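You operate a simulated robot arm through the tools that you are given. There is no shell and no other tool. Be economical: measure what you need, move in short steps, check, and stop when the job is done.

Carry out the task below with a simulated robot arm. There is one attempt and no reset: what you move stays moved.

Task
Make the wall board safe: isolator off, then pull the teal fuse carrier.
Fine: lay it on the board shelf and shut the fuse box.

The check looks at the end state, three seconds after you hand in, the way a careful person would. Anything else that was tipped, shoved, dropped, spilled or broken makes it a failure.

Robot
A 6-joint arm with a two-finger parallel gripper, fixed in place. Base frame: the origin is at the foot of the arm, x ahead of it, y to its left, z up. Lengths are in mm, angles in degrees, forces in N, time in s.
With the tool pointing down near the work surface it reaches from about 440 to 860 mm from the base axis. Its first joint turns from -115.0 to 115.0 degrees. Payload 4.2 kg.
Tool frame: the origin (TCP) lies between the finger pads and is the grasp point; the fingertips stand 23 mm ahead of it; z points along the fingers, y is the line along which they close. The gripper opens to 94 mm. The fingers are 38 mm wide and 10 mm thick; the gripper's body (54 by 96 mm) begins 39 mm behind the TCP.
Orientation is that of the tool frame in the base frame, as [roll, pitch, yaw] about the fixed x, y, z axes, in that order (R = Rz(yaw) Ry(pitch) Rx(roll)). With the fingers straight down and closing along the base's y, the tool's x points along the base's -x, its y along +y and its z along -z.

Tools
- The arm moves only by the tool arm_command. Its argument "deltas" is a list that holds one entry, the list of rows, each a list of 7 numbers: the turn, a rotation vector about the tool's x, y, z in rad, then the shift along the tool's x, y, z in mm, then the gripper command, from -1 (shut) to 1 (fully open), values between in proportion. In form: [[[rx, ry, rz, x, y, z, claw], ...]]. A call has 1 to 8 rows; each row is the pose to reach, as a shift and turn from the pose commanded when the call began, along the tool's axes at that moment. Rows are played at 5 a second. More than 50 mm and 8.6 degrees between two rows, or a gripper value outside its range, and nothing of the call is played. Where a pose cannot be reached the arm comes as near as it can. A force on the tool above 40 N (or 10 N above the force at the start of the call, whichever is more), or a blocked arm, ends the call early, and 0.2 s more pass. The fingers move at their own pace (about 108 mm/s each) and stop on an object; they squeeze with about 25 N. The grip force told is the motor's: it shows also when the fingers shut on nothing. Time passes only in rows, and 0.2 s behind the last, so rows that repeat a pose let the fingers close. It gives the time, the measured TCP pose, the force on the tool (base axes), the opening and the grip force at its end, in the units of the frame above (readings bear some noise), with the torque about the TCP (base axes, N m) and any sound that the robot's microphone picked up, and new pictures: "pictures" is both (left out), scene, wrist or none.
- Cameras (640 x 400 px; columns grow to the right, rows downward): "scene" is fixed at [45.8, 643.7, 1642.3]; the picture's right is [-0.85, -0.53, 0.00], its down [-0.23, 0.38, -0.90] and it looks along [0.47, -0.76, -0.45] (base axes); focal length 355 px, centre (320, 200). "wrist" rides on the gripper at [86, 16, -74] in the tool frame; the picture's right is [-0.18, 0.98, 0.00], its down [-0.58, -0.11, -0.81] and it looks along [-0.79, -0.15, 0.59] (tool axes); focal length 243 px, centre (320, 200). There is no depth. A picture from a camera that has moved, and an enlarged one, comes with that camera's place and axes in the base frame and with its lens. The place of the scene camera against the robot may be out by one fixed shift of up to 12 mm in any direction.
- lift_body(by): slides the trunk up (or, below 0, down) by that many mm; the arm rides with it, the base frame stays. It gives what a move gives, with no picture.
- zoom(camera, box): a new picture of the part [left, top, right, bottom] of that camera's present view, enlarged. The clock stands still meanwhile.
- hand_in(): hands the job in; it is judged then, once.

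Go step by step. Nothing tells you positions but the pictures and the camera data: compare them with the known pose of the tool, close in by small moves and look again before you grip or let go. The budget is 120 turns and 200 pictures, counting those below and the enlarged ones. Unless the task says otherwise, let go and move clear before handing in, and close with one line.

The tools are called after "Request:" as a command line: name --argument value ..., lists and objects as JSON in quotes. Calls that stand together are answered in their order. arm_command: Moves the arm, as the interface text tells. Its arguments: {"type":"object","properties":{"deltas":{"type":"array","items":{"type":"array","items":{"type":"array","items":{"type":"number"}}}},"pictures":{"type":"string","enum":["both","scene","wrist","none"]}},"required":["deltas"]} The other tools are called the same way: lift_body (by) slides the trunk up or down; zoom (camera, box) takes an enlarged picture of a part of a camera's view; hand_in () hands the job in.

At the start:

```text
time: 0.0
ee_pos: [600.9, 52.9, 1371.3]
tcp_rot: [-180.0, 0.0, -180.0]
ft_force: [-0.3, -0.2, 0.6]
moment: [0.0, 0.02, 0.0]
grip_width: 94.0
gripper_force: 0.0
trunk travel left (down, up): [-900.0, 90.0]
```

scene: 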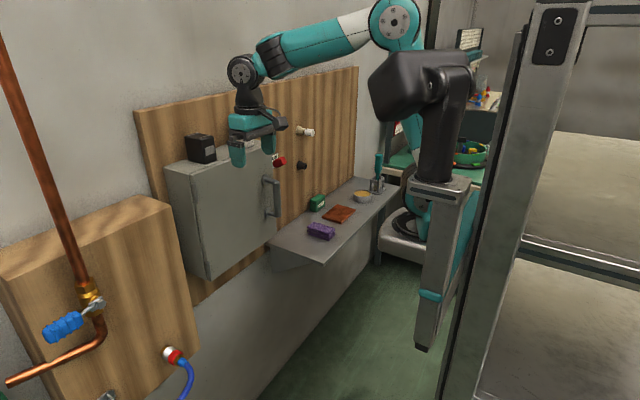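
wrist: 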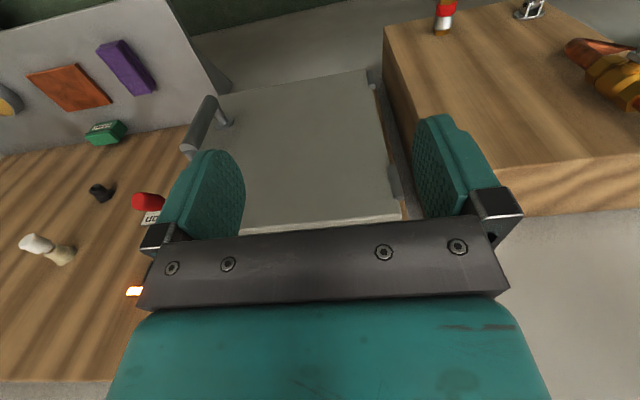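

I see a wall board ahead in +x with a grey fuse box, some knobs and switches beside it, and a shelf below. I'll enlarge the details first.

Request:
zoom --camera "scene" --box '[220, 100, 420, 270]'

Request:
zoom --camera "scene" --box '[140, 110, 300, 290]'

Request:
zoom --camera "wrist" --box '[0, 20, 260, 320]'

```text
2.35 times, centred on (320, 185) of scene
camera zoom: at [45.8, 643.7, 1642.3], right [-0.85, -0.53, 0.0], down [-0.23, 0.38, -0.9], along [0.47, -0.76, -0.45], focal length 835 px, centre (320, 235)
```

zoom: 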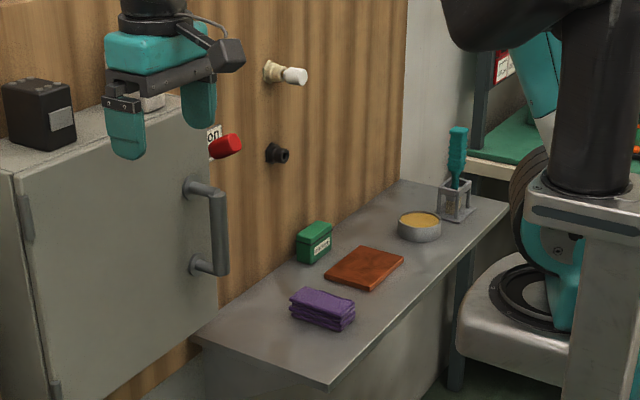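

```text
2.22 times, centred on (220, 200) of scene
camera zoom: at [45.8, 643.7, 1642.3], right [-0.85, -0.53, 0.0], down [-0.23, 0.38, -0.9], along [0.47, -0.76, -0.45], focal length 789 px, centre (542, 200)
```

zoom: 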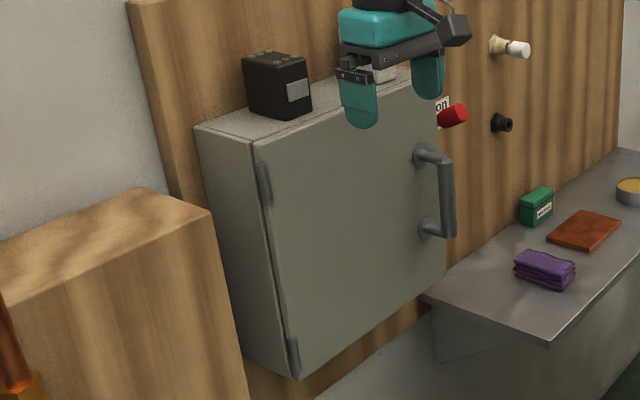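

```text
1.33 times, centred on (130, 170) of wrist
camera zoom: at [514.6, 68.6, 1445.3], right [0.18, 0.98, 0.0], down [0.58, -0.11, 0.81], along [0.79, -0.15, -0.59], focal length 324 px, centre (573, 240)
```

zoom: 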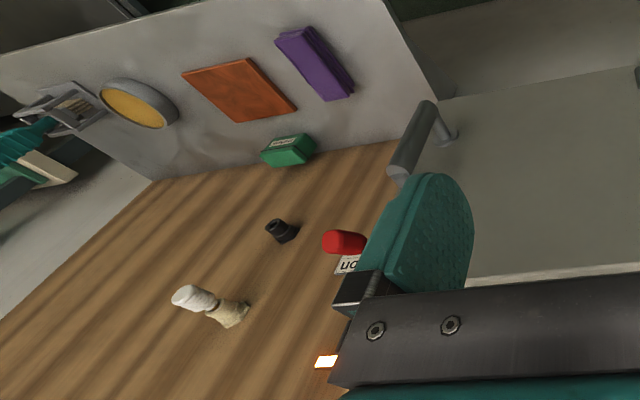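

The red lever beside the box, with an "on" label, looks like the isolator, at roughly x 820, y −330, z 1176. The door handle is on the box's −y side. I'll back off and turn the camera level to look at the isolator.

Request:
arm_command --deltas '[[[0, -0.1, 0, 20, -40, 0, 1], [0, -0.2, 0, 40, -80, 0, 1], [0, -0.3, 0, 60, -120, 0, 1], [0, -0.4, 0, 80, -160, 0, 1], [0, -0.5, 0, 100, -200, 20, 1], [0, -0.6, 0, 110, -240, 40, 1]]]'

```text
time: 1.4
ee_pos: [501.6, -190.1, 1335.8]
tcp_rot: [-179.9, 34.4, -179.9]
ft_force: [0.1, 0.1, -0.9]
moment: [0.02, 0.0, -0.02]
grip_width: 94.0
gripper_force: 0.1
out of reach, approached as far as the arm can: row 5, 6
trunk travel left (down, up): [-900.0, 90.0]
camera wrist: at [387.8, -174.8, 1348.3], right [0.15, 0.98, 0.1], down [0.02, -0.11, 0.99], along [0.99, -0.15, -0.04], focal length 243 px, centre (320, 200)
```

scene: 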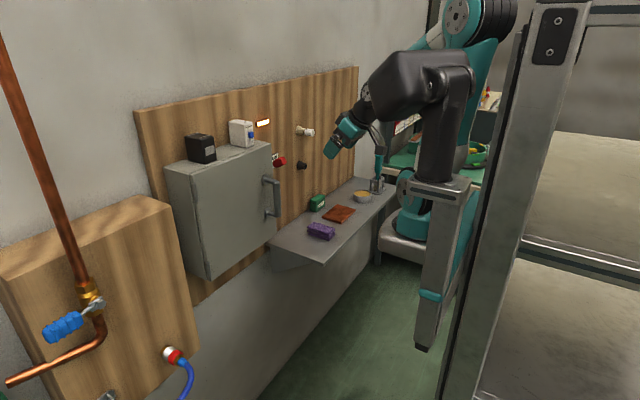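
wrist: 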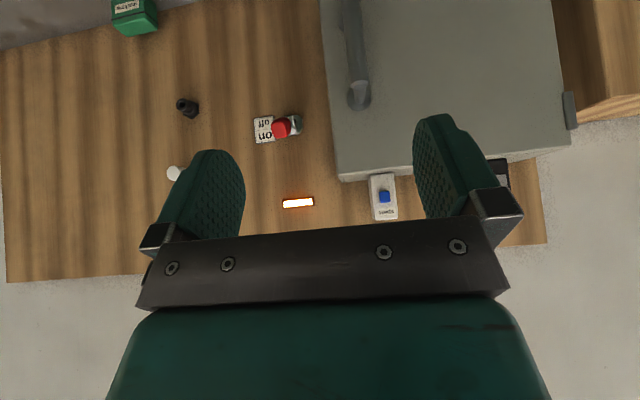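

Request:
zoom --camera "wrist" --box '[230, 90, 330, 160]'

Request:
zoom --camera "wrist" --box '[260, 0, 600, 220]'

Request:
zoom --camera "scene" --box '[160, 100, 320, 200]'

```text
5.71 times, centred on (280, 125) of wrist
camera zoom: at [387.8, -174.8, 1348.3], right [0.15, 0.98, 0.1], down [0.02, -0.11, 0.99], along [0.99, -0.15, -0.04], focal length 1386 px, centre (549, 629)
```

zoom: 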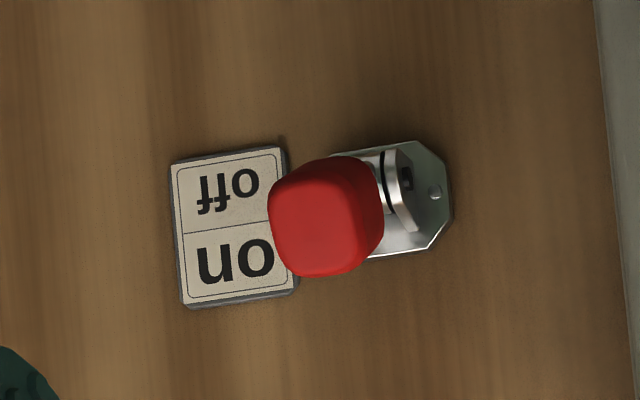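

```text
1.82 times, centred on (430, 110) of wrist
camera zoom: at [387.8, -174.8, 1348.3], right [0.15, 0.98, 0.1], down [0.02, -0.11, 0.99], along [0.99, -0.15, -0.04], focal length 441 px, centre (120, 364)
```

zoom: 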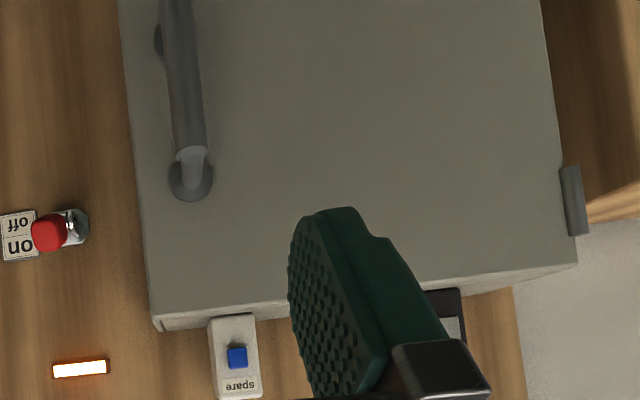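

```text
4.00 times, centred on (240, 150) of scene
camera zoom: at [45.8, 643.7, 1642.3], right [-0.85, -0.53, 0.0], down [-0.23, 0.38, -0.9], along [0.47, -0.76, -0.45], focal length 1420 px, centre (640, 400)
```

zoom: 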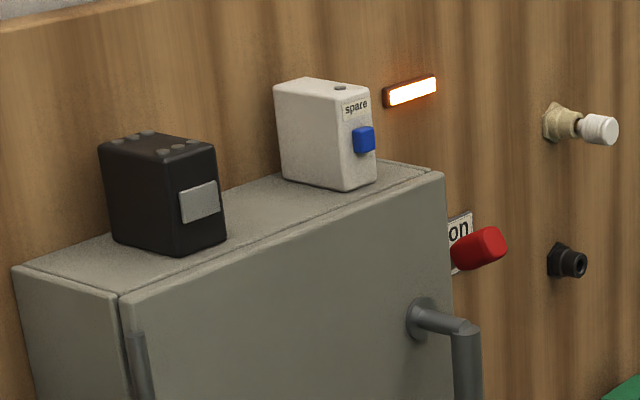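

The isolator's red lever pivots vertically on the board (x≈855): "on" is up, "off" is down, and the live lamp is lit. The knob face is near (776, −286, 1205). The box front is at x≈753, y −199…110, with the handle near (698, −157). I'll point the tool forward at a spot above and in front of the lever, fingers shut.

Request:
arm_command --deltas '[[[0, -0.1213, 0, -12, -12, 15.2, 1], [0, -0.2426, 0, -24, -24, 30.4, 0.5], [0, -0.364, 0, -36, -36, 45.6, 0], [0, -0.485, 0, -48, -48, 60.8, -1], [0, -0.6065, 0, -60, -60, 76, -1], [0, -0.728, 0, -72, -72, 91.2, -1], [0, -0.849, 0, -84, -84, 106.4, -1], [0, -0.97, 0, -96, -96, 121.6, -1]]]'

```text
time: 3.2
ee_pos: [663.3, -296.4, 1312.9]
tcp_rot: [177.1, 89.3, 177.1]
ft_force: [0.3, -1.0, 0.6]
moment: [0.02, 0.0, 0.03]
grip_width: 0.0
gripper_force: 25.2
out of reach, approached as far as the arm can: row 1, 2, 3, 4, 5, 6, 8
trunk travel left (down, up): [-900.0, 90.0]
camera wrist: at [589.5, -281.2, 1225.5], right [0.0, 0.98, 0.18], down [-0.8, -0.11, 0.59], along [0.6, -0.15, 0.78], focal length 243 px, centre (320, 200)
```

scene: 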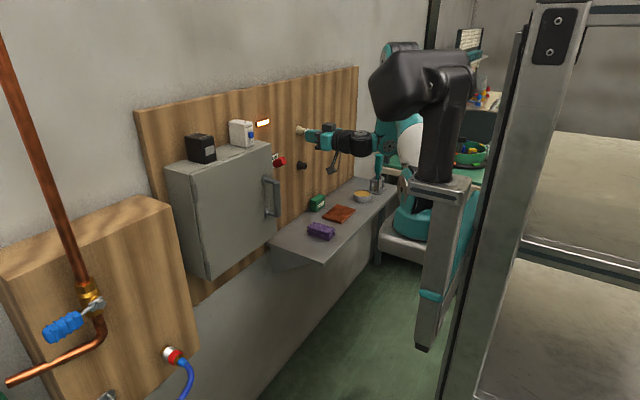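
wrist: 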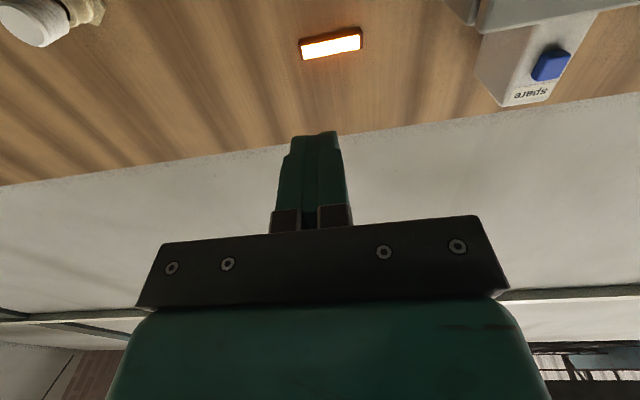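

The tool now points forward, in front of and above the isolator. I'll lower the trunk to bring it nearer the lever's height.

Request:
lift_body --by -55

Request:
arm_command --deltas '[[[0, 0, 0, 0, 4, 30, -1], [0, 0, 0, 0, 8, 60, -1]]]'

```text
time: 4.2
ee_pos: [665.4, -297.1, 1255.7]
tcp_rot: [179.6, 89.2, 179.7]
ft_force: [0.1, -0.2, 0.7]
moment: [0.01, -0.01, -0.02]
grip_width: 0.0
gripper_force: 24.7
trunk travel left (down, up): [-845.0, 145.0]
```

```text
time: 4.8
ee_pos: [725.6, -290.1, 1255.1]
tcp_rot: [178.6, 89.2, 178.5]
ft_force: [0.6, -0.7, -0.3]
moment: [0.02, 0.01, 0.0]
grip_width: 0.2
gripper_force: 24.8
trunk travel left (down, up): [-845.0, 145.0]
camera wrist: at [649.2, -274.7, 1169.2], right [0.0, 0.98, 0.18], down [-0.8, -0.11, 0.59], along [0.6, -0.15, 0.78], focal length 243 px, centre (320, 200)
```

scene: 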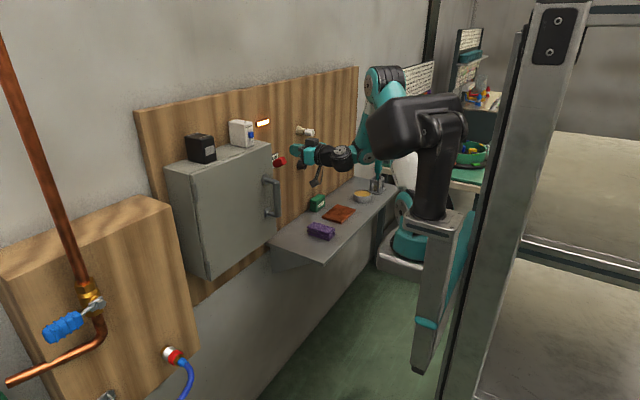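
wrist: 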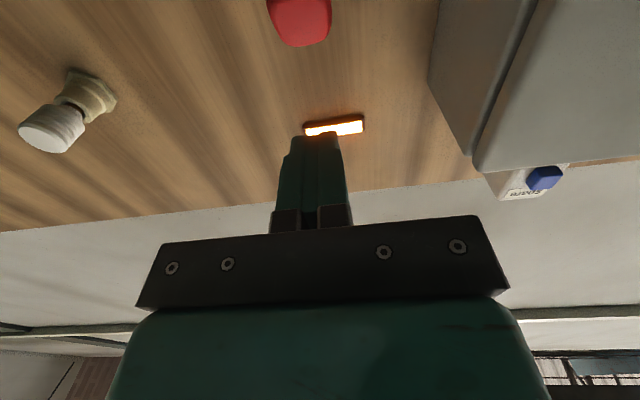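

The knob is directly below-forward of the shut fingers (y≈−290, z≈1205). I'll move forward over it and press down in small steps.

Request:
arm_command --deltas '[[[0, 0, 0, 0, 0, 22, -1], [0, 0, 0, 0, 0, 44, -1], [0, 0, 0, 10, 0, 44, -1], [0, 0, 0, 20, 0, 44, -1], [0, 0, 0, 30, 0, 44, -1], [0, 0, 0, 40, 0, 44, -1], [0, 0, 0, 48, 0, 44, -1], [0, 0, 0, 55, 0, 44, -1]]]'

```text
time: 6.6
ee_pos: [767.3, -288.8, 1199.1]
tcp_rot: [-178.7, 89.1, -178.7]
ft_force: [0.6, -1.0, -0.1]
moment: [0.02, -0.01, -0.02]
grip_width: 0.0
gripper_force: 24.8
trunk travel left (down, up): [-845.0, 145.0]
camera wrist: at [692.5, -273.1, 1113.5], right [0.0, 0.98, 0.18], down [-0.8, -0.11, 0.59], along [0.6, -0.15, 0.78], focal length 243 px, centre (320, 200)
```

scene: 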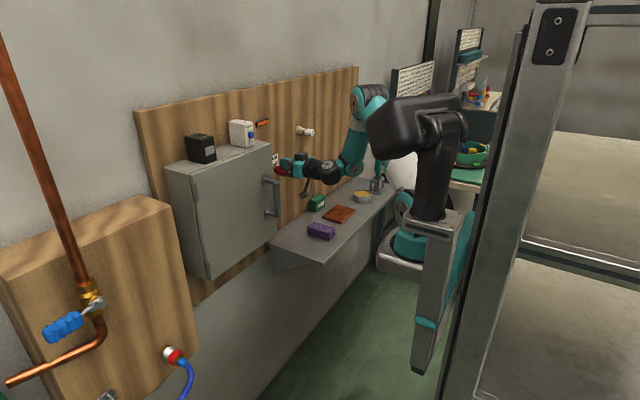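
wrist: 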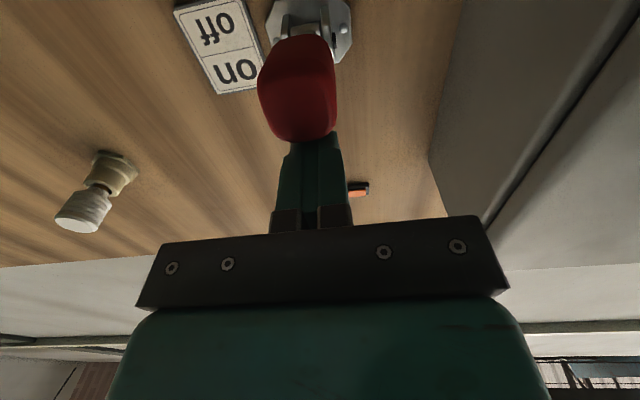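

The lamp has gone dark. I'll press a little further to bring the lever fully to its off stop.

Request:
arm_command --deltas '[[[0, 0, 0, 6, 0, 0, -1], [0, 0, 0, 12, 0, 0, -1], [0, 0, 0, 18, 0, 0, -1], [0, 0, 0, 24, 0, 0, -1]]]' --pictures "wrist"

```text
time: 7.6
ee_pos: [767.1, -288.7, 1175.8]
tcp_rot: [-177.2, 89.1, -177.2]
ft_force: [-0.2, -0.9, 0.5]
moment: [0.01, -0.02, 0.02]
grip_width: 0.1
gripper_force: 24.7
trunk travel left (down, up): [-845.0, 145.0]
camera wrist: at [691.5, -272.3, 1089.8], right [0.0, 0.98, 0.18], down [-0.8, -0.11, 0.59], along [0.6, -0.15, 0.78], focal length 243 px, centre (320, 200)
```

wrist: 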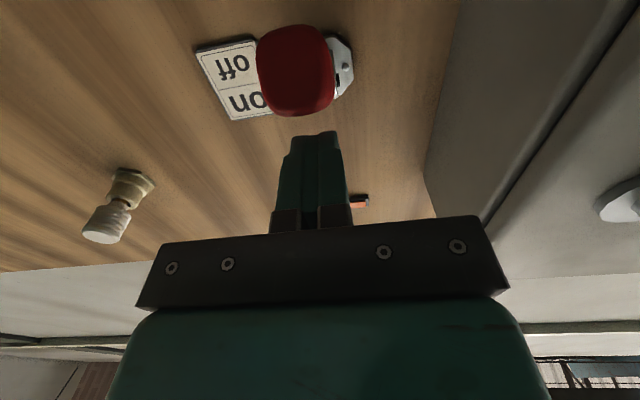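

The lever has snapped down to "off" and the lamp is dark. I'll back away, open the fingers and line up with the door handle.

Request:
arm_command --deltas '[[[0, 0, 0, 0, 0, -45, -1], [0, 0, 0, 0, 0, -90, -1], [0, 0, 0, 0, 0, -135, -1], [0, 0, 0, 10, 40, -145, 0], [0, 0, 0, 20, 80, -145, 1], [0, 0, 0, 30, 110, -145, 1], [0, 0, 0, 40, 134, -145, 1], [0, 0, 0, 40, 134, -145, 1]]]'

Request:
zoom --camera "scene" --box '[200, 100, 340, 230]'

```text
time: 9.3
ee_pos: [727.5, -205.1, 1221.2]
tcp_rot: [129.6, 89.2, 129.2]
ft_force: [0.7, 3.3, 11.0]
moment: [0.63, 0.17, -0.15]
grip_width: 94.0
gripper_force: 0.0
out of reach, approached as far as the arm can: row 1, 2, 3, 4, 5, 6, 7, 8
trunk travel left (down, up): [-845.0, 145.0]
stopped in row 8: the force on the tool passed its limit at 57 N (the readings are from after the stop); the commanded pose is now the measured one
camera wrist: at [652.2, -188.5, 1135.2], right [0.01, 0.98, 0.2], down [-0.8, -0.11, 0.59], along [0.6, -0.16, 0.79], focal length 243 px, centre (320, 200)
```

scene: 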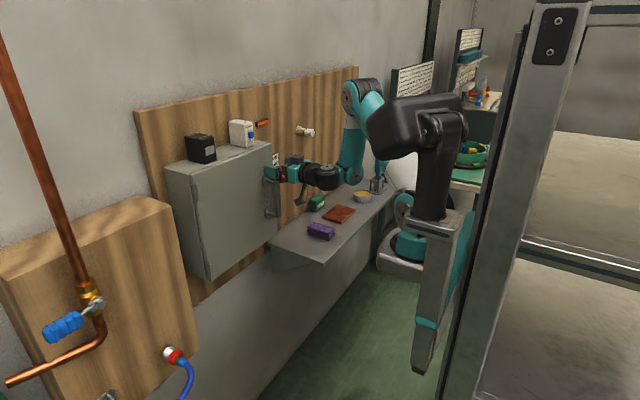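
wrist: 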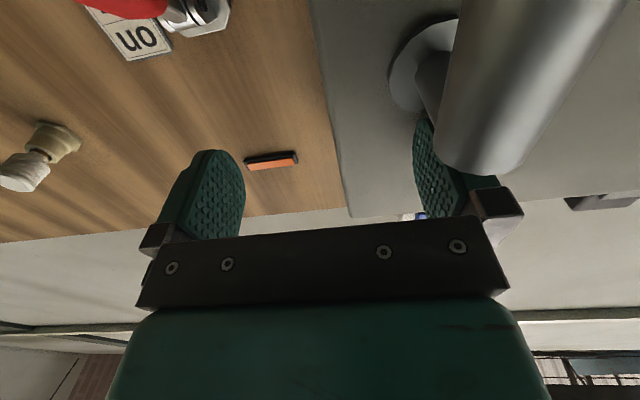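

```text
3.08 times, centred on (270, 165) of scene
camera zoom: at [45.8, 643.7, 1642.3], right [-0.85, -0.53, 0.0], down [-0.23, 0.38, -0.9], along [0.47, -0.76, -0.45], focal length 1092 px, centre (474, 308)
```

zoom: 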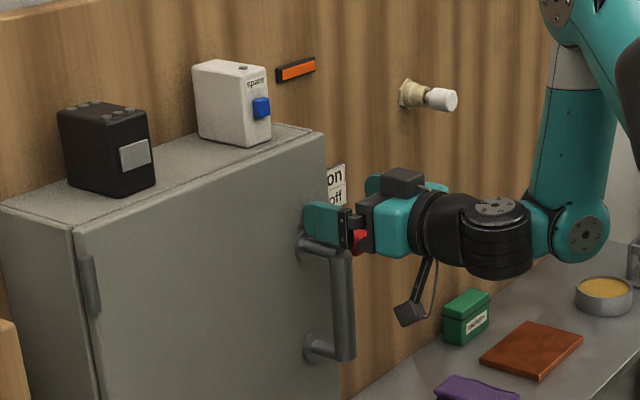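

Retracting at that height was out of the arm's reach, so it drifted up and touched the handle's top post. I'll lift off the handle and back away higher up, where it can reach, then lower the trunk.

Request:
arm_command --deltas '[[[0, 0, 0, -15, -8, 0, 1], [0, 0, 0, -30, -16, 0, 1], [0, 0, 0, -36, -40, -15, 1], [0, 0, 0, -40, -60, -35, 1], [0, 0, 0, -40, -70, -60, 1]]]' --pictures "scene"

```text
time: 10.5
ee_pos: [668.2, -275.0, 1260.8]
tcp_rot: [156.0, 88.9, 155.6]
ft_force: [0.6, 0.3, 0.5]
moment: [0.01, 0.0, -0.01]
grip_width: 93.9
gripper_force: 0.0
trunk travel left (down, up): [-845.0, 145.0]
```

scene: 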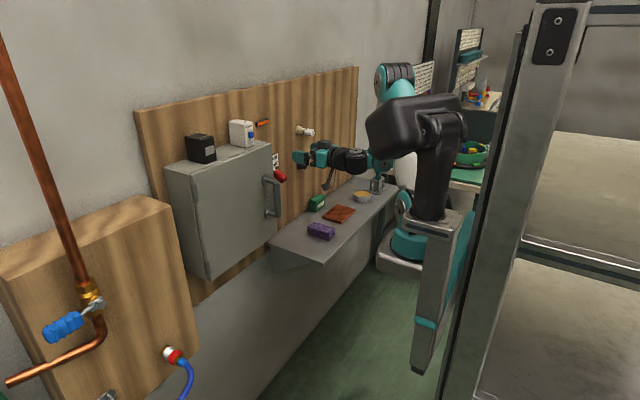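

Free of the handle, which looks unchanged. Now I'll lower the trunk so the tool comes to handle height.

Request:
lift_body --by -122

Request:
arm_command --deltas '[[[0, 0, 0, 0, 0, -15, 1], [0, 0, 0, 0, 0, -30, 1], [0, 0, 0, 0, 20, -40, 1], [0, 0, 0, 0, 40, -40, 1]]]'

```text
time: 12.0
ee_pos: [668.5, -274.8, 1139.3]
tcp_rot: [153.7, 89.0, 153.1]
ft_force: [-0.1, -0.1, 0.2]
moment: [-0.03, 0.01, -0.02]
grip_width: 93.8
gripper_force: 0.0
trunk travel left (down, up): [-723.0, 267.0]
```

```text
time: 13.0
ee_pos: [647.4, -255.0, 1161.4]
tcp_rot: [160.0, 88.6, 159.6]
ft_force: [0.5, -0.6, -0.1]
moment: [0.0, 0.01, -0.02]
grip_width: 94.1
gripper_force: 0.0
out of reach, approached as far as the arm can: row 1, 2, 3, 4
trunk travel left (down, up): [-723.0, 267.0]
camera wrist: at [570.8, -239.1, 1076.8], right [0.01, 0.98, 0.19], down [-0.79, -0.11, 0.6], along [0.61, -0.16, 0.78], focal length 243 px, centre (320, 200)
```

scene: 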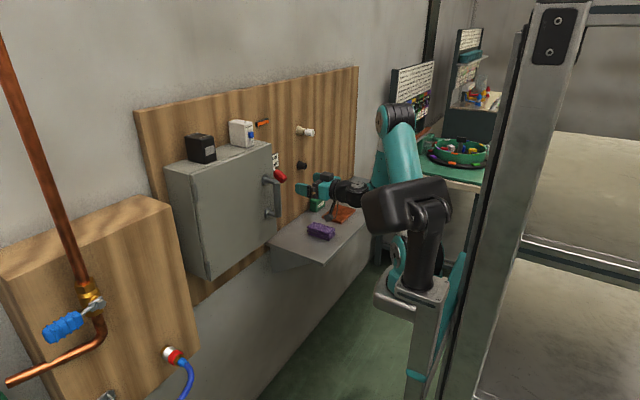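
wrist: 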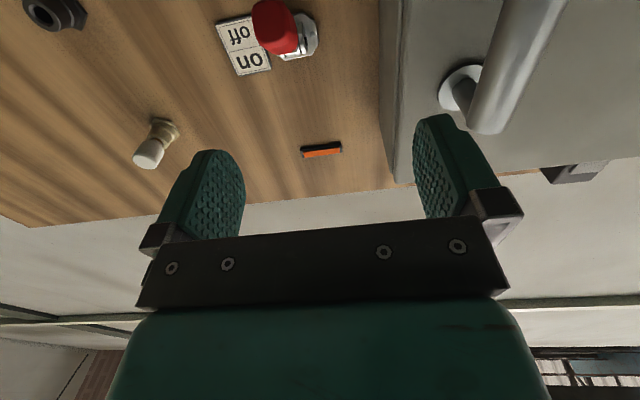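

With the tool forward, the arm needs to sit higher relative to its shoulder to come closer in. I'll raise the arm and lower the trunk by about the same amount.

Request:
arm_command --deltas '[[[0, 0, 0, -40, 0, 0, 1], [0, 0, 0, -80, 0, 0, 1], [0, 0, 0, -120, 0, 0, 1], [0, 0, 0, -160, 0, 0, 1], [0, 0, 0, -200, 0, 0, 1], [0, 0, 0, -200, 0, -30, 1], [0, 0, 0, -200, 0, -50, 1]]]' --pictures "none"

Request:
lift_body --by -200

```text
time: 14.6
ee_pos: [601.7, -257.0, 1363.3]
tcp_rot: [155.4, 88.9, 154.9]
ft_force: [0.1, 1.2, -0.5]
moment: [0.02, -0.01, -0.04]
grip_width: 94.0
gripper_force: 0.1
trunk travel left (down, up): [-723.0, 267.0]
```

```text
time: 16.8
ee_pos: [603.0, -257.9, 1163.5]
tcp_rot: [153.9, 88.9, 153.1]
ft_force: [-0.7, 0.0, -0.2]
moment: [0.01, 0.03, 0.01]
grip_width: 93.8
gripper_force: 0.0
trunk travel left (down, up): [-523.0, 467.0]
```

Now there's room. I'll line up in front of the handle.

Request:
arm_command --deltas '[[[0, 0, 0, 7, 35, 0, 1], [0, 0, 0, 14, 70, 0, 1], [0, 0, 0, 22, 103, 10, 1], [0, 0, 0, 22, 103, 20, 1]]]'

Request:
zoom --camera "scene" --box '[200, 100, 340, 230]'

```text
time: 17.8
ee_pos: [621.7, -150.4, 1141.1]
tcp_rot: [152.5, 88.9, 152.1]
ft_force: [-0.1, -0.7, 0.8]
moment: [0.0, -0.02, -0.02]
grip_width: 93.9
gripper_force: 0.0
trunk travel left (down, up): [-523.0, 467.0]
camera wrist: at [546.1, -134.5, 1056.7], right [0.01, 0.98, 0.19], down [-0.8, -0.11, 0.59], along [0.6, -0.16, 0.78], focal length 243 px, centre (320, 200)
```

scene: 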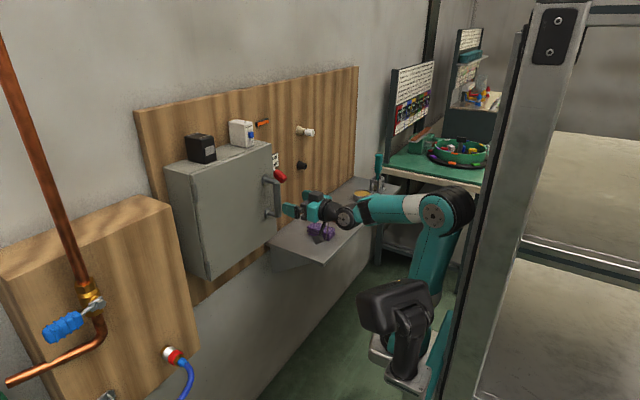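
wrist: 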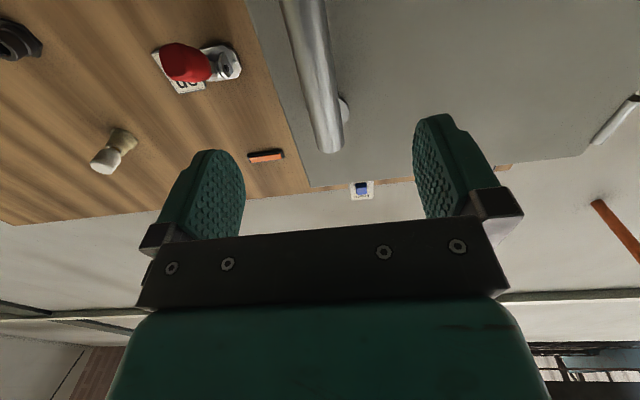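

```text
3.08 times, centred on (270, 165) of scene
camera zoom: at [45.8, 643.7, 1642.3], right [-0.85, -0.53, 0.0], down [-0.23, 0.38, -0.9], along [0.47, -0.76, -0.45], focal length 1092 px, centre (474, 308)
```

zoom: 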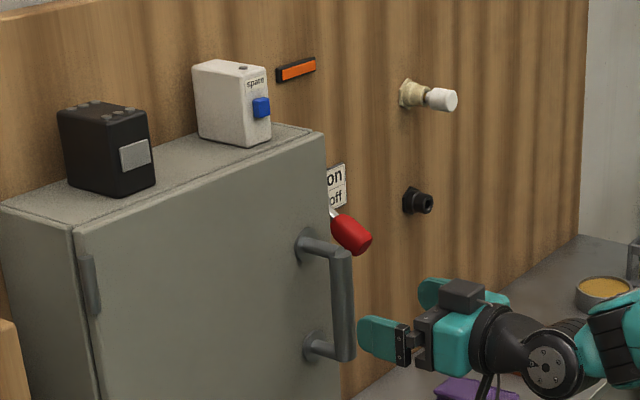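

The handle bar lies near y −154, x≈698. I'll advance with the fingers open on either side of it.

Request:
arm_command --deltas '[[[0, 0, 0, 0, -4, 25, 1], [0, 0, 0, 0, -4, 50, 1], [0, 0, 0, 0, -4, 76, 1], [0, 0, 0, 0, -4, 76, 1]]]'

Request:
zoom --camera "scene" --box '[220, 140, 340, 250]'

```text
time: 18.8
ee_pos: [697.6, -157.8, 1141.1]
tcp_rot: [153.0, 88.9, 152.6]
ft_force: [0.2, 0.5, -0.1]
moment: [0.01, 0.03, -0.02]
grip_width: 93.9
gripper_force: 0.1
trunk travel left (down, up): [-523.0, 467.0]
camera wrist: at [622.2, -141.0, 1055.8], right [0.01, 0.98, 0.19], down [-0.8, -0.11, 0.59], along [0.6, -0.16, 0.78], focal length 243 px, centre (320, 200)
```

scene: 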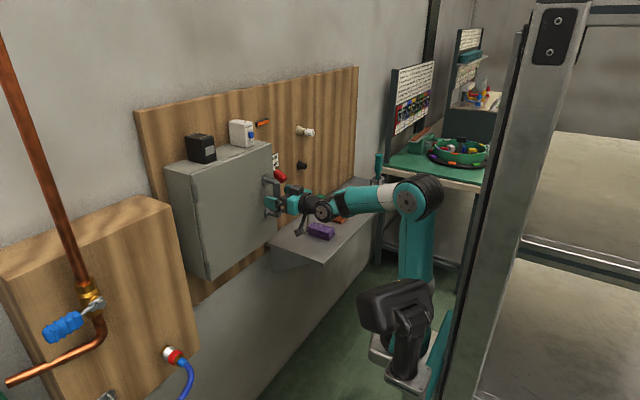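
wrist: 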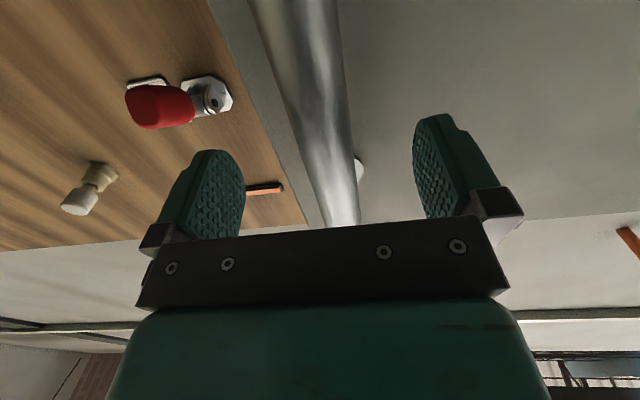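

```text
3.64 times, centred on (280, 195) of scene
camera zoom: at [45.8, 643.7, 1642.3], right [-0.85, -0.53, 0.0], down [-0.23, 0.38, -0.9], along [0.47, -0.76, -0.45], focal length 1290 px, centre (466, 218)
```

zoom: 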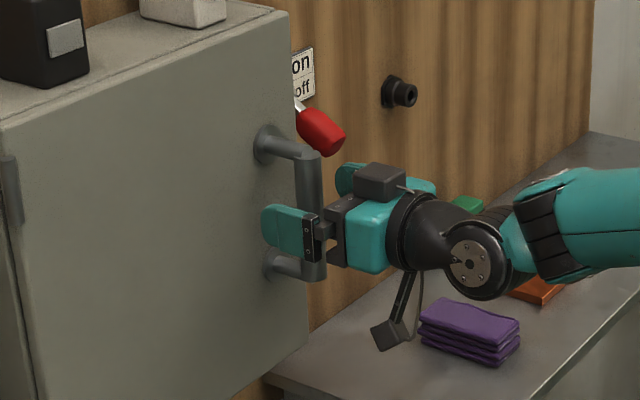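

The bar is between the fingers. I'll close on it.

Request:
arm_command --deltas '[[[0, 0, 0, 0, 0, 0, 0], [0, 0, 0, 0, 0, 0, -1], [0, 0, 0, 0, 0, 0, -1], [0, 0, 0, 0, 0, 0, -1]]]' --pictures "wrist"

```text
time: 20.0
ee_pos: [697.1, -152.2, 1141.5]
tcp_rot: [152.0, 88.8, 152.3]
ft_force: [3.8, 23.7, -1.1]
moment: [-1.8, 0.01, 0.29]
grip_width: 23.6
gripper_force: 45.2
trunk travel left (down, up): [-523.0, 467.0]
stopped in row 4: the force on the tool passed its limit at 40 N (the readings are from after the stop); the commanded pose is now the measured one
camera wrist: at [621.5, -136.9, 1055.8], right [0.0, 0.98, 0.19], down [-0.8, -0.12, 0.59], along [0.61, -0.15, 0.78], focal length 243 px, centre (320, 200)
```

wrist: 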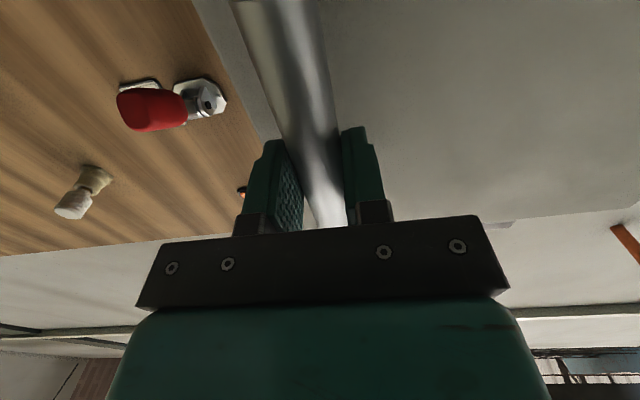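

The +y finger touched first, so the bar lies about 4 mm further +y. I'll nudge that way and close again.

Request:
arm_command --deltas '[[[0, 0, 0, 0, 3, 0, -1], [0, 0, 0, 0, 3, 0, -1], [0, 0, 0, 0, 3, 0, -1]]]' --pictures "wrist"

```text
time: 20.8
ee_pos: [696.8, -152.7, 1140.9]
tcp_rot: [152.0, 88.7, 151.8]
ft_force: [2.1, 16.2, -4.3]
moment: [-1.76, -0.26, 0.22]
grip_width: 23.7
gripper_force: 44.9
trunk travel left (down, up): [-523.0, 467.0]
camera wrist: at [621.6, -136.2, 1055.9], right [0.01, 0.98, 0.19], down [-0.8, -0.11, 0.6], along [0.61, -0.16, 0.78], focal length 243 px, centre (320, 200)
```

wrist: 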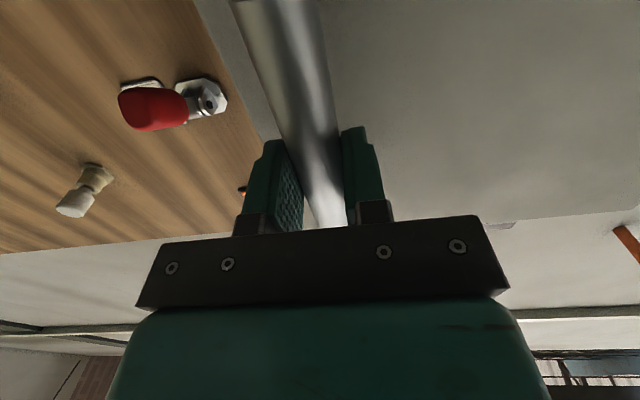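

The bar is gripped (24 mm). I'll pull the door along its arc about the hinge near (753, 112), turning the tool with it.

Request:
arm_command --deltas '[[[0.0, 0, 0, 0, 0, -5, -1], [0.07, 0, 0, 0, 5, -18, -1], [0.14, 0, 0, 0, 10.4, -36, -1], [0.21, 0, 0, 0, 17.5, -53, -1], [0.28, 0, 0, 0, 25.6, -70, -1]]]'

```text
time: 22.0
ee_pos: [628.6, -128.7, 1141.9]
tcp_rot: [168.7, 88.6, 152.4]
ft_force: [-4.1, -7.1, -4.9]
moment: [-0.78, 0.69, 0.19]
grip_width: 23.7
gripper_force: 45.1
trunk travel left (down, up): [-523.0, 467.0]
camera wrist: at [559.0, -91.1, 1056.6], right [0.28, 0.94, 0.19], down [-0.79, 0.12, 0.6], along [0.54, -0.32, 0.78], focal length 243 px, centre (320, 200)
```

scene: 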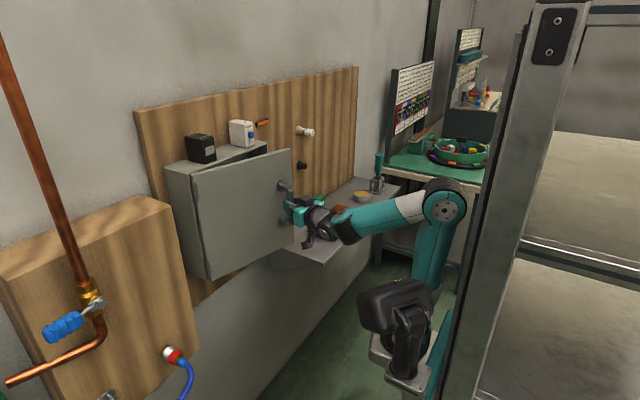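
wrist: 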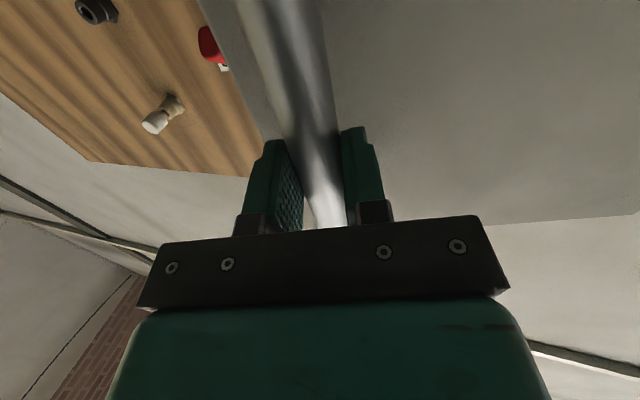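

The door is opening smoothly (~16°). I'll continue along the same arc.

Request:
arm_command --deltas '[[[0.07, 0, 0, 0, 5, -18, -1], [0.14, 0, 0, 0, 10.4, -36, -1], [0.21, 0, 0, 0, 17.5, -53, -1], [0.28, 0, 0, 0, 25.6, -70, -1], [0.35, 0, 0, 0, 35, -86, -1], [0.419, 0, 0, 0, 45.5, -101.7, -1], [0.523, 0, 0, 0, 63, -123.5, -1]]]'

```text
time: 22.8
ee_pos: [581.4, -97.8, 1142.3]
tcp_rot: [-177.6, 88.5, 154.2]
ft_force: [-7.2, -9.1, -10.7]
moment: [0.03, -0.92, -0.12]
grip_width: 23.8
gripper_force: 45.0
trunk travel left (down, up): [-523.0, 467.0]
stopped in row 4: the force on the tool passed its limit at 40 N (the readings are from after the stop); the commanded pose is now the measured one
camera wrist: at [521.5, -48.2, 1057.4], right [0.47, 0.86, 0.18], down [-0.75, 0.28, 0.6], along [0.47, -0.42, 0.78], focal length 243 px, centre (320, 200)
```

scene: 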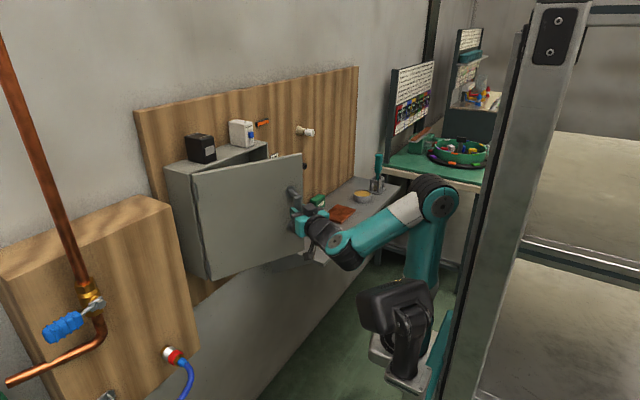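
wrist: 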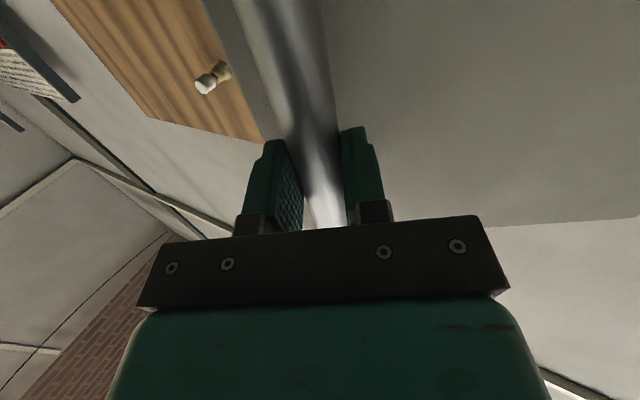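

The hinge fit is good (radius 271 mm, about 27° open). The stop was just a force spike, so I'll continue in finer steps.

Request:
arm_command --deltas '[[[0.03, 0, 0, 0, 1.5, -8, -1], [0.055, 0, 0, 0, 3.5, -15, -1], [0.087, 0, 0, 0, 5.9, -22.6, -1], [0.116, 0, 0, 0, 8.3, -30, -1], [0.145, 0, 0, 0, 11, -37.5, -1], [0.175, 0, 0, 0, 13.7, -44.6, -1], [0.218, 0, 0, 0, 18.5, -55.5, -1], [0.262, 0, 0, 0, 23.4, -65.9, -1]]]'

```text
time: 24.1
ee_pos: [580.1, -94.6, 1143.4]
tcp_rot: [-173.9, 88.0, 149.5]
ft_force: [-8.0, -11.8, -9.9]
moment: [0.45, -1.06, -0.2]
grip_width: 23.7
gripper_force: 44.5
out of reach, approached as far as the arm can: row 3, 4, 5, 6
trunk travel left (down, up): [-523.0, 467.0]
stopped in row 6: the force on the tool passed its limit at 41 N (the readings are from after the stop); the commanded pose is now the measured one
camera wrist: at [527.4, -36.5, 1058.6], right [0.59, 0.78, 0.18], down [-0.69, 0.38, 0.61], along [0.41, -0.49, 0.77], focal length 243 px, centre (320, 200)
```

scene: 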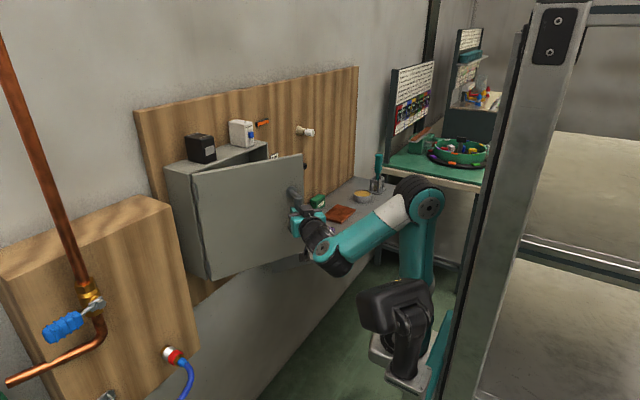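
wrist: 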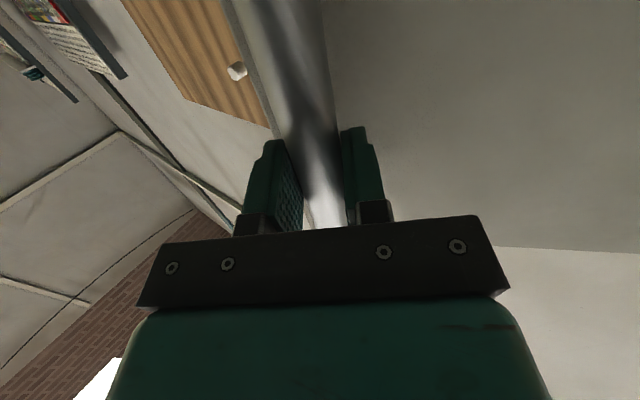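

That's the arm's inner reach limit again, with the door roughly 28° open. I'll release the bar, slide up off it with the fingers straddling the post, and look inside.

Request:
arm_command --deltas '[[[0, 0, 0, 0, 0, 0, 0.5], [0, 0, 0, 0, 0, 0, 0.5], [0, 0, 0, -30, 0, 0, 0.5], [0, 0, 0, -60, 0, 0, 0.5], [0, 0, 0, -90, 0, 0, 0.5], [0, 0, 0, -120, 0, 0, 0.5], [0, 0, 0, -150, 0, 0, 0.5], [0, 0, 0, -180, 0, -20, 0.5]]]'

```text
time: 25.9
ee_pos: [579.3, -91.8, 1322.1]
tcp_rot: [-172.4, 88.0, 151.4]
ft_force: [0.4, 0.0, -0.8]
moment: [0.0, -0.01, -0.02]
grip_width: 70.6
gripper_force: 0.1
out of reach, approached as far as the arm can: row 8
trunk travel left (down, up): [-523.0, 467.0]
camera wrist: at [526.4, -34.3, 1237.7], right [0.59, 0.79, 0.18], down [-0.7, 0.38, 0.61], along [0.41, -0.48, 0.77], focal length 243 px, centre (320, 200)
```

scene: 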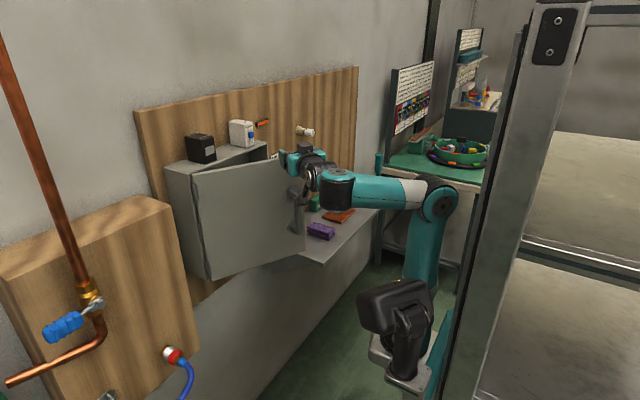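
wrist: 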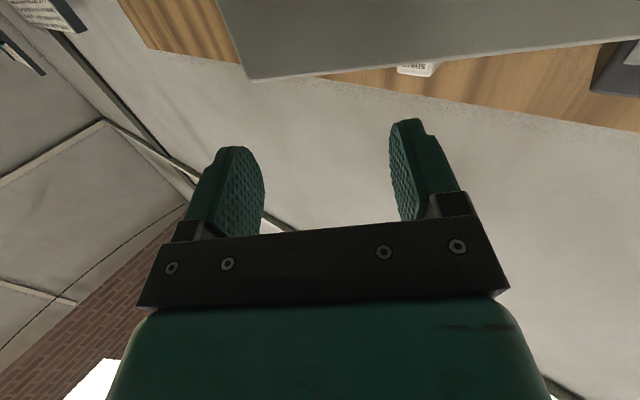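

The door stays about 28° open. To push it wider from the inside, I'll raise the trunk, point the tool down and hook the fingertips behind the door's top edge.

Request:
lift_body --by 280

Request:
arm_command --deltas '[[[0, 0.1225, 0, 22, 2.7, 7.5, -1], [0, 0.245, 0, 44, 5.4, 15, -1], [0, 0.3675, 0, 66, 8, 22, -1], [0, 0.49, 0, 88, 11, 30, -1], [0, 0.6125, 0, 110, 13, 37, -1], [0, 0.735, 0, 132, 16, 45, -1], [0, 0.8575, 0, 154, 19, 52, -1], [0, 0.98, 0, 176, 21, 60, -1]]]'

```text
time: 28.7
ee_pos: [579.8, -92.3, 1602.5]
tcp_rot: [-172.6, 88.1, 151.2]
ft_force: [0.5, 0.2, 0.2]
moment: [-0.01, -0.04, 0.0]
grip_width: 70.1
gripper_force: 0.1
trunk travel left (down, up): [-803.0, 187.0]
```

```text
time: 30.5
ee_pos: [631.6, -108.4, 1423.7]
tcp_rot: [-179.8, 31.7, 143.9]
ft_force: [-0.3, 0.0, 0.3]
moment: [-0.01, 0.0, 0.03]
grip_width: 0.1
gripper_force: 25.0
trunk travel left (down, up): [-803.0, 187.0]
camera wrist: at [550.3, -29.2, 1441.3], right [0.71, 0.7, 0.09], down [-0.01, -0.13, 0.99], along [0.71, -0.7, -0.08], focal length 243 px, centre (320, 200)
```

scene: 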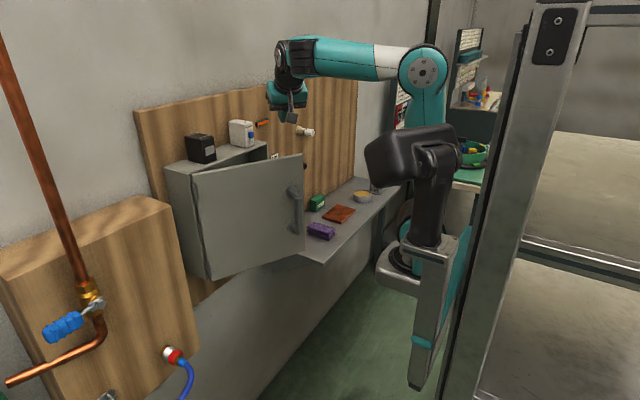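
wrist: 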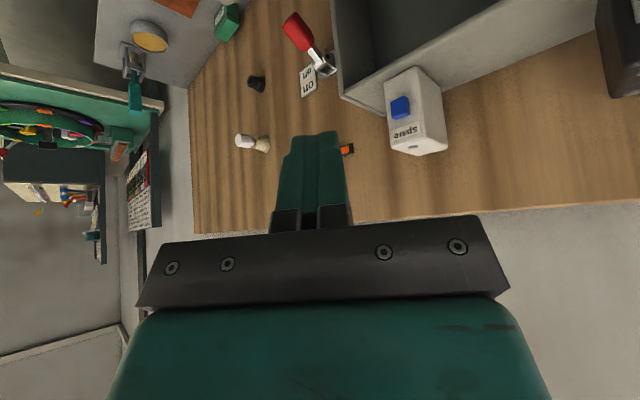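

Now I'll finish pointing the tool straight down and come over the gap between the door and the box.

Request:
arm_command --deltas '[[[0, 0.11, 0, 1.7, 6.5, 21, -1], [0, 0.22, 0, 3.4, 13, 42, -1], [0, 0.33, 0, 5, 19.5, 63, -1], [0, 0.44, 0, 6.7, 26, 84, -1], [0, 0.553, 0, 8.4, 32.5, 105, -1]]]'

```text
time: 31.7
ee_pos: [690.8, -110.5, 1330.8]
tcp_rot: [-179.7, 0.2, 143.8]
ft_force: [-0.9, 0.4, -0.3]
moment: [-0.02, -0.05, 0.04]
grip_width: 0.0
gripper_force: 25.0
trunk travel left (down, up): [-803.0, 187.0]
camera wrist: at [630.4, -46.4, 1405.2], right [0.73, 0.68, 0.0], down [0.4, -0.43, 0.81], along [0.55, -0.59, -0.59], focal length 243 px, centre (320, 200)
```

scene: 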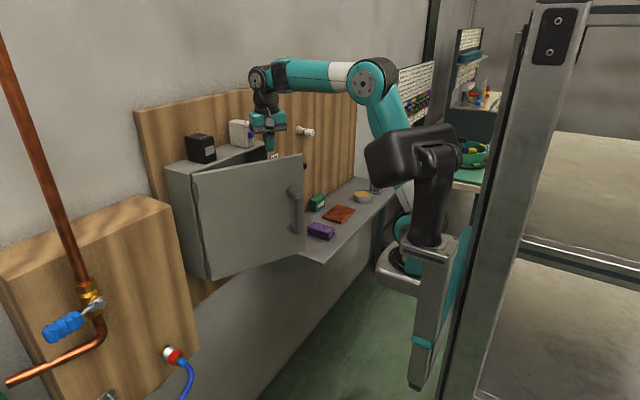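
wrist: 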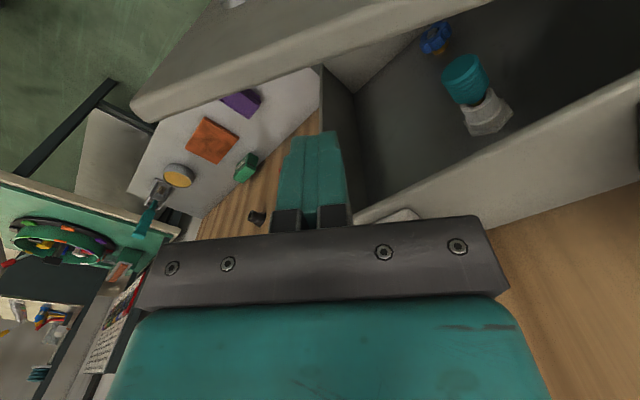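

I can see into the box: a teal carrier in a pale socket and a blue one below it. I'll zoom in for its shape before continuing.

Request:
zoom --camera "wrist" --box '[390, 10, 550, 150]'

Request:
arm_command --deltas '[[[0, 0, 0, 0, 0, 24, -1], [0, 0, 0, 0, 0, 48, -1]]]' --pictures "wrist"

```text
2.86 times, centred on (470, 80) of wrist
camera zoom: at [630.4, -46.4, 1405.2], right [0.73, 0.68, 0.0], down [0.4, -0.43, 0.81], along [0.55, -0.59, -0.59], focal length 693 px, centre (-109, 543)
```

zoom: 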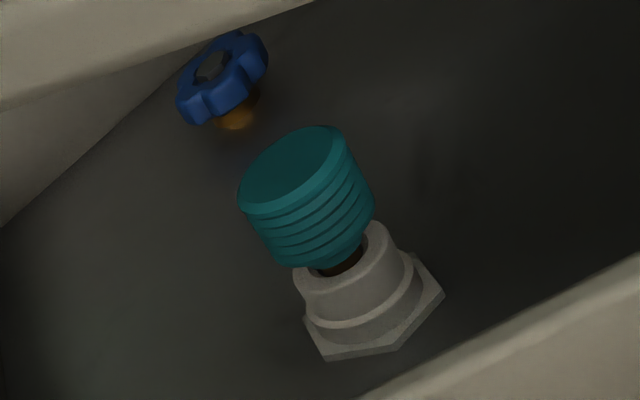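

```text
time: 32.3
ee_pos: [691.6, -110.6, 1282.6]
tcp_rot: [-179.7, 0.3, 143.7]
ft_force: [-0.4, 1.0, 0.3]
moment: [-0.01, -0.02, 0.03]
grip_width: 0.0
gripper_force: 25.6
trunk travel left (down, up): [-803.0, 187.0]
camera wrist: at [632.2, -46.8, 1356.0], right [0.73, 0.68, 0.0], down [0.4, -0.43, 0.81], along [0.55, -0.59, -0.59], focal length 243 px, centre (320, 200)
```

wrist: 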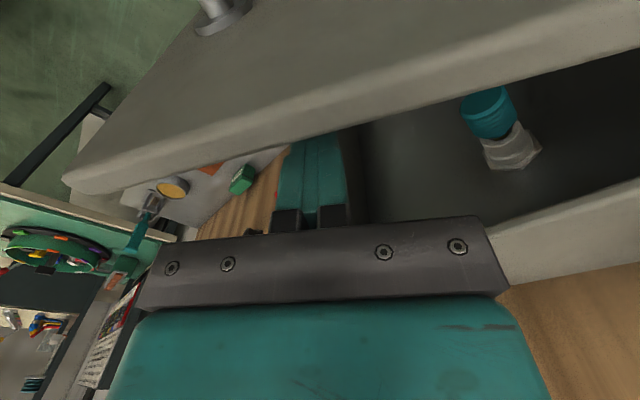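

The fingertips are just behind the door's top edge. I'll sweep the door open along its arc from the inside.

Request:
arm_command --deltas '[[[0, 0, 0, 10, -14, 0, -1], [0, 0, 0, 20, -28, 0, -1], [0, 0, 0, 33, -30.5, 0, -1], [0, 0, 0, 46, -32.5, 0, -1], [0, 0, 0, 60, -34, 0, -1], [0, 0, 0, 73.4, -35.3, 0, -1], [0, 0, 0, 89, -34.5, 0, -1], [0, 0, 0, 104.5, -33.4, 0, -1]]]'

```text
time: 34.1
ee_pos: [589.5, -75.0, 1281.3]
tcp_rot: [-179.7, 0.1, 143.9]
ft_force: [0.4, -1.1, -0.3]
moment: [0.0, 0.02, 0.04]
grip_width: 0.0
gripper_force: 24.8
trunk travel left (down, up): [-803.0, 187.0]
camera wrist: at [528.3, -10.9, 1355.2], right [0.73, 0.68, 0.0], down [0.4, -0.43, 0.81], along [0.55, -0.59, -0.59], focal length 243 px, centre (320, 200)
```

scene: 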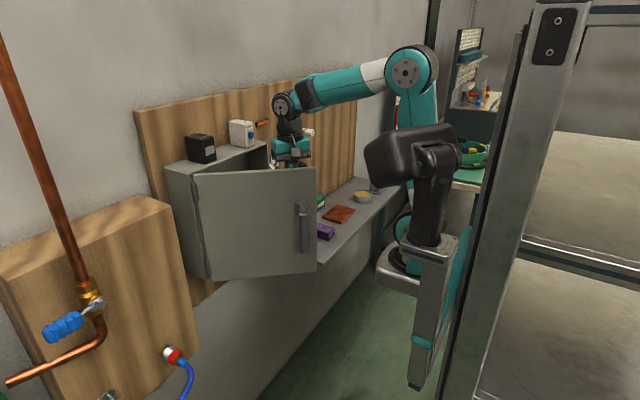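
wrist: 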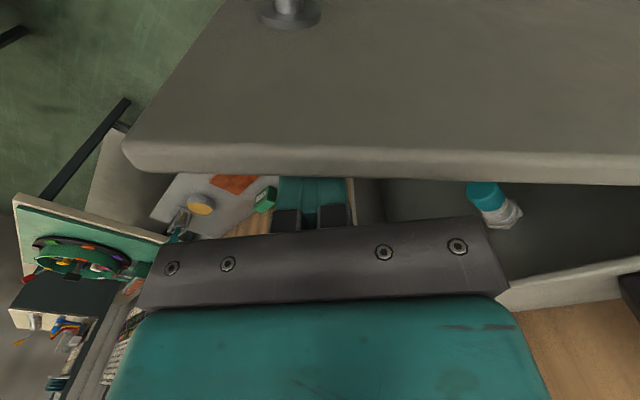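

The door is moving well. Continuing the sweep.

Request:
arm_command --deltas '[[[0, 0, 0, 17, 1.5, 0, -1], [0, 0, 0, 33.8, 3.8, 0, -1], [0, 0, 0, 49, 9, 0, -1], [0, 0, 0, 64.3, 14.9, 0, -1], [0, 0, 0, 80, 21, 0, -1], [0, 0, 0, 94.6, 27.4, 0, -1], [0, 0, 0, 122, 45, 0, -1], [0, 0, 0, 149.8, 63.7, 0, -1]]]'

```text
time: 35.9
ee_pos: [508.0, 63.4, 1281.4]
tcp_rot: [-179.7, 0.1, 143.8]
ft_force: [0.4, -0.4, -0.6]
moment: [0.01, 0.04, 0.01]
grip_width: 0.1
gripper_force: 25.5
trunk travel left (down, up): [-803.0, 187.0]
camera wrist: at [448.3, 126.6, 1355.6], right [0.73, 0.68, 0.0], down [0.4, -0.43, 0.81], along [0.55, -0.59, -0.59], focal length 243 px, centre (320, 200)
```

scene: 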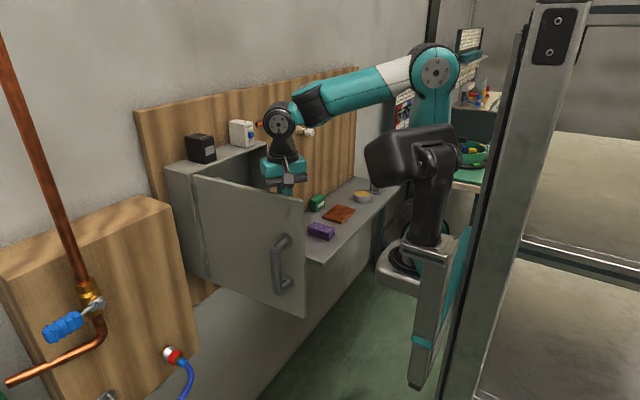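
wrist: 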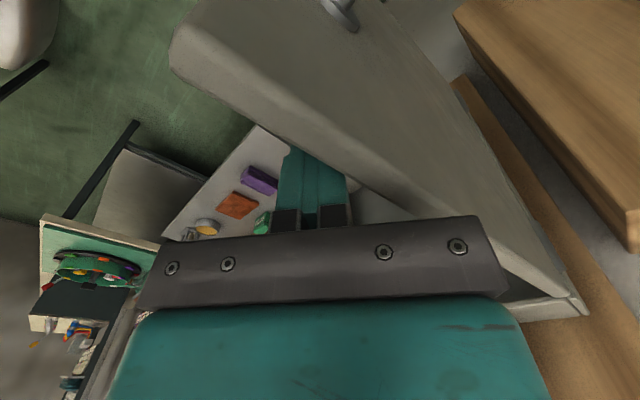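

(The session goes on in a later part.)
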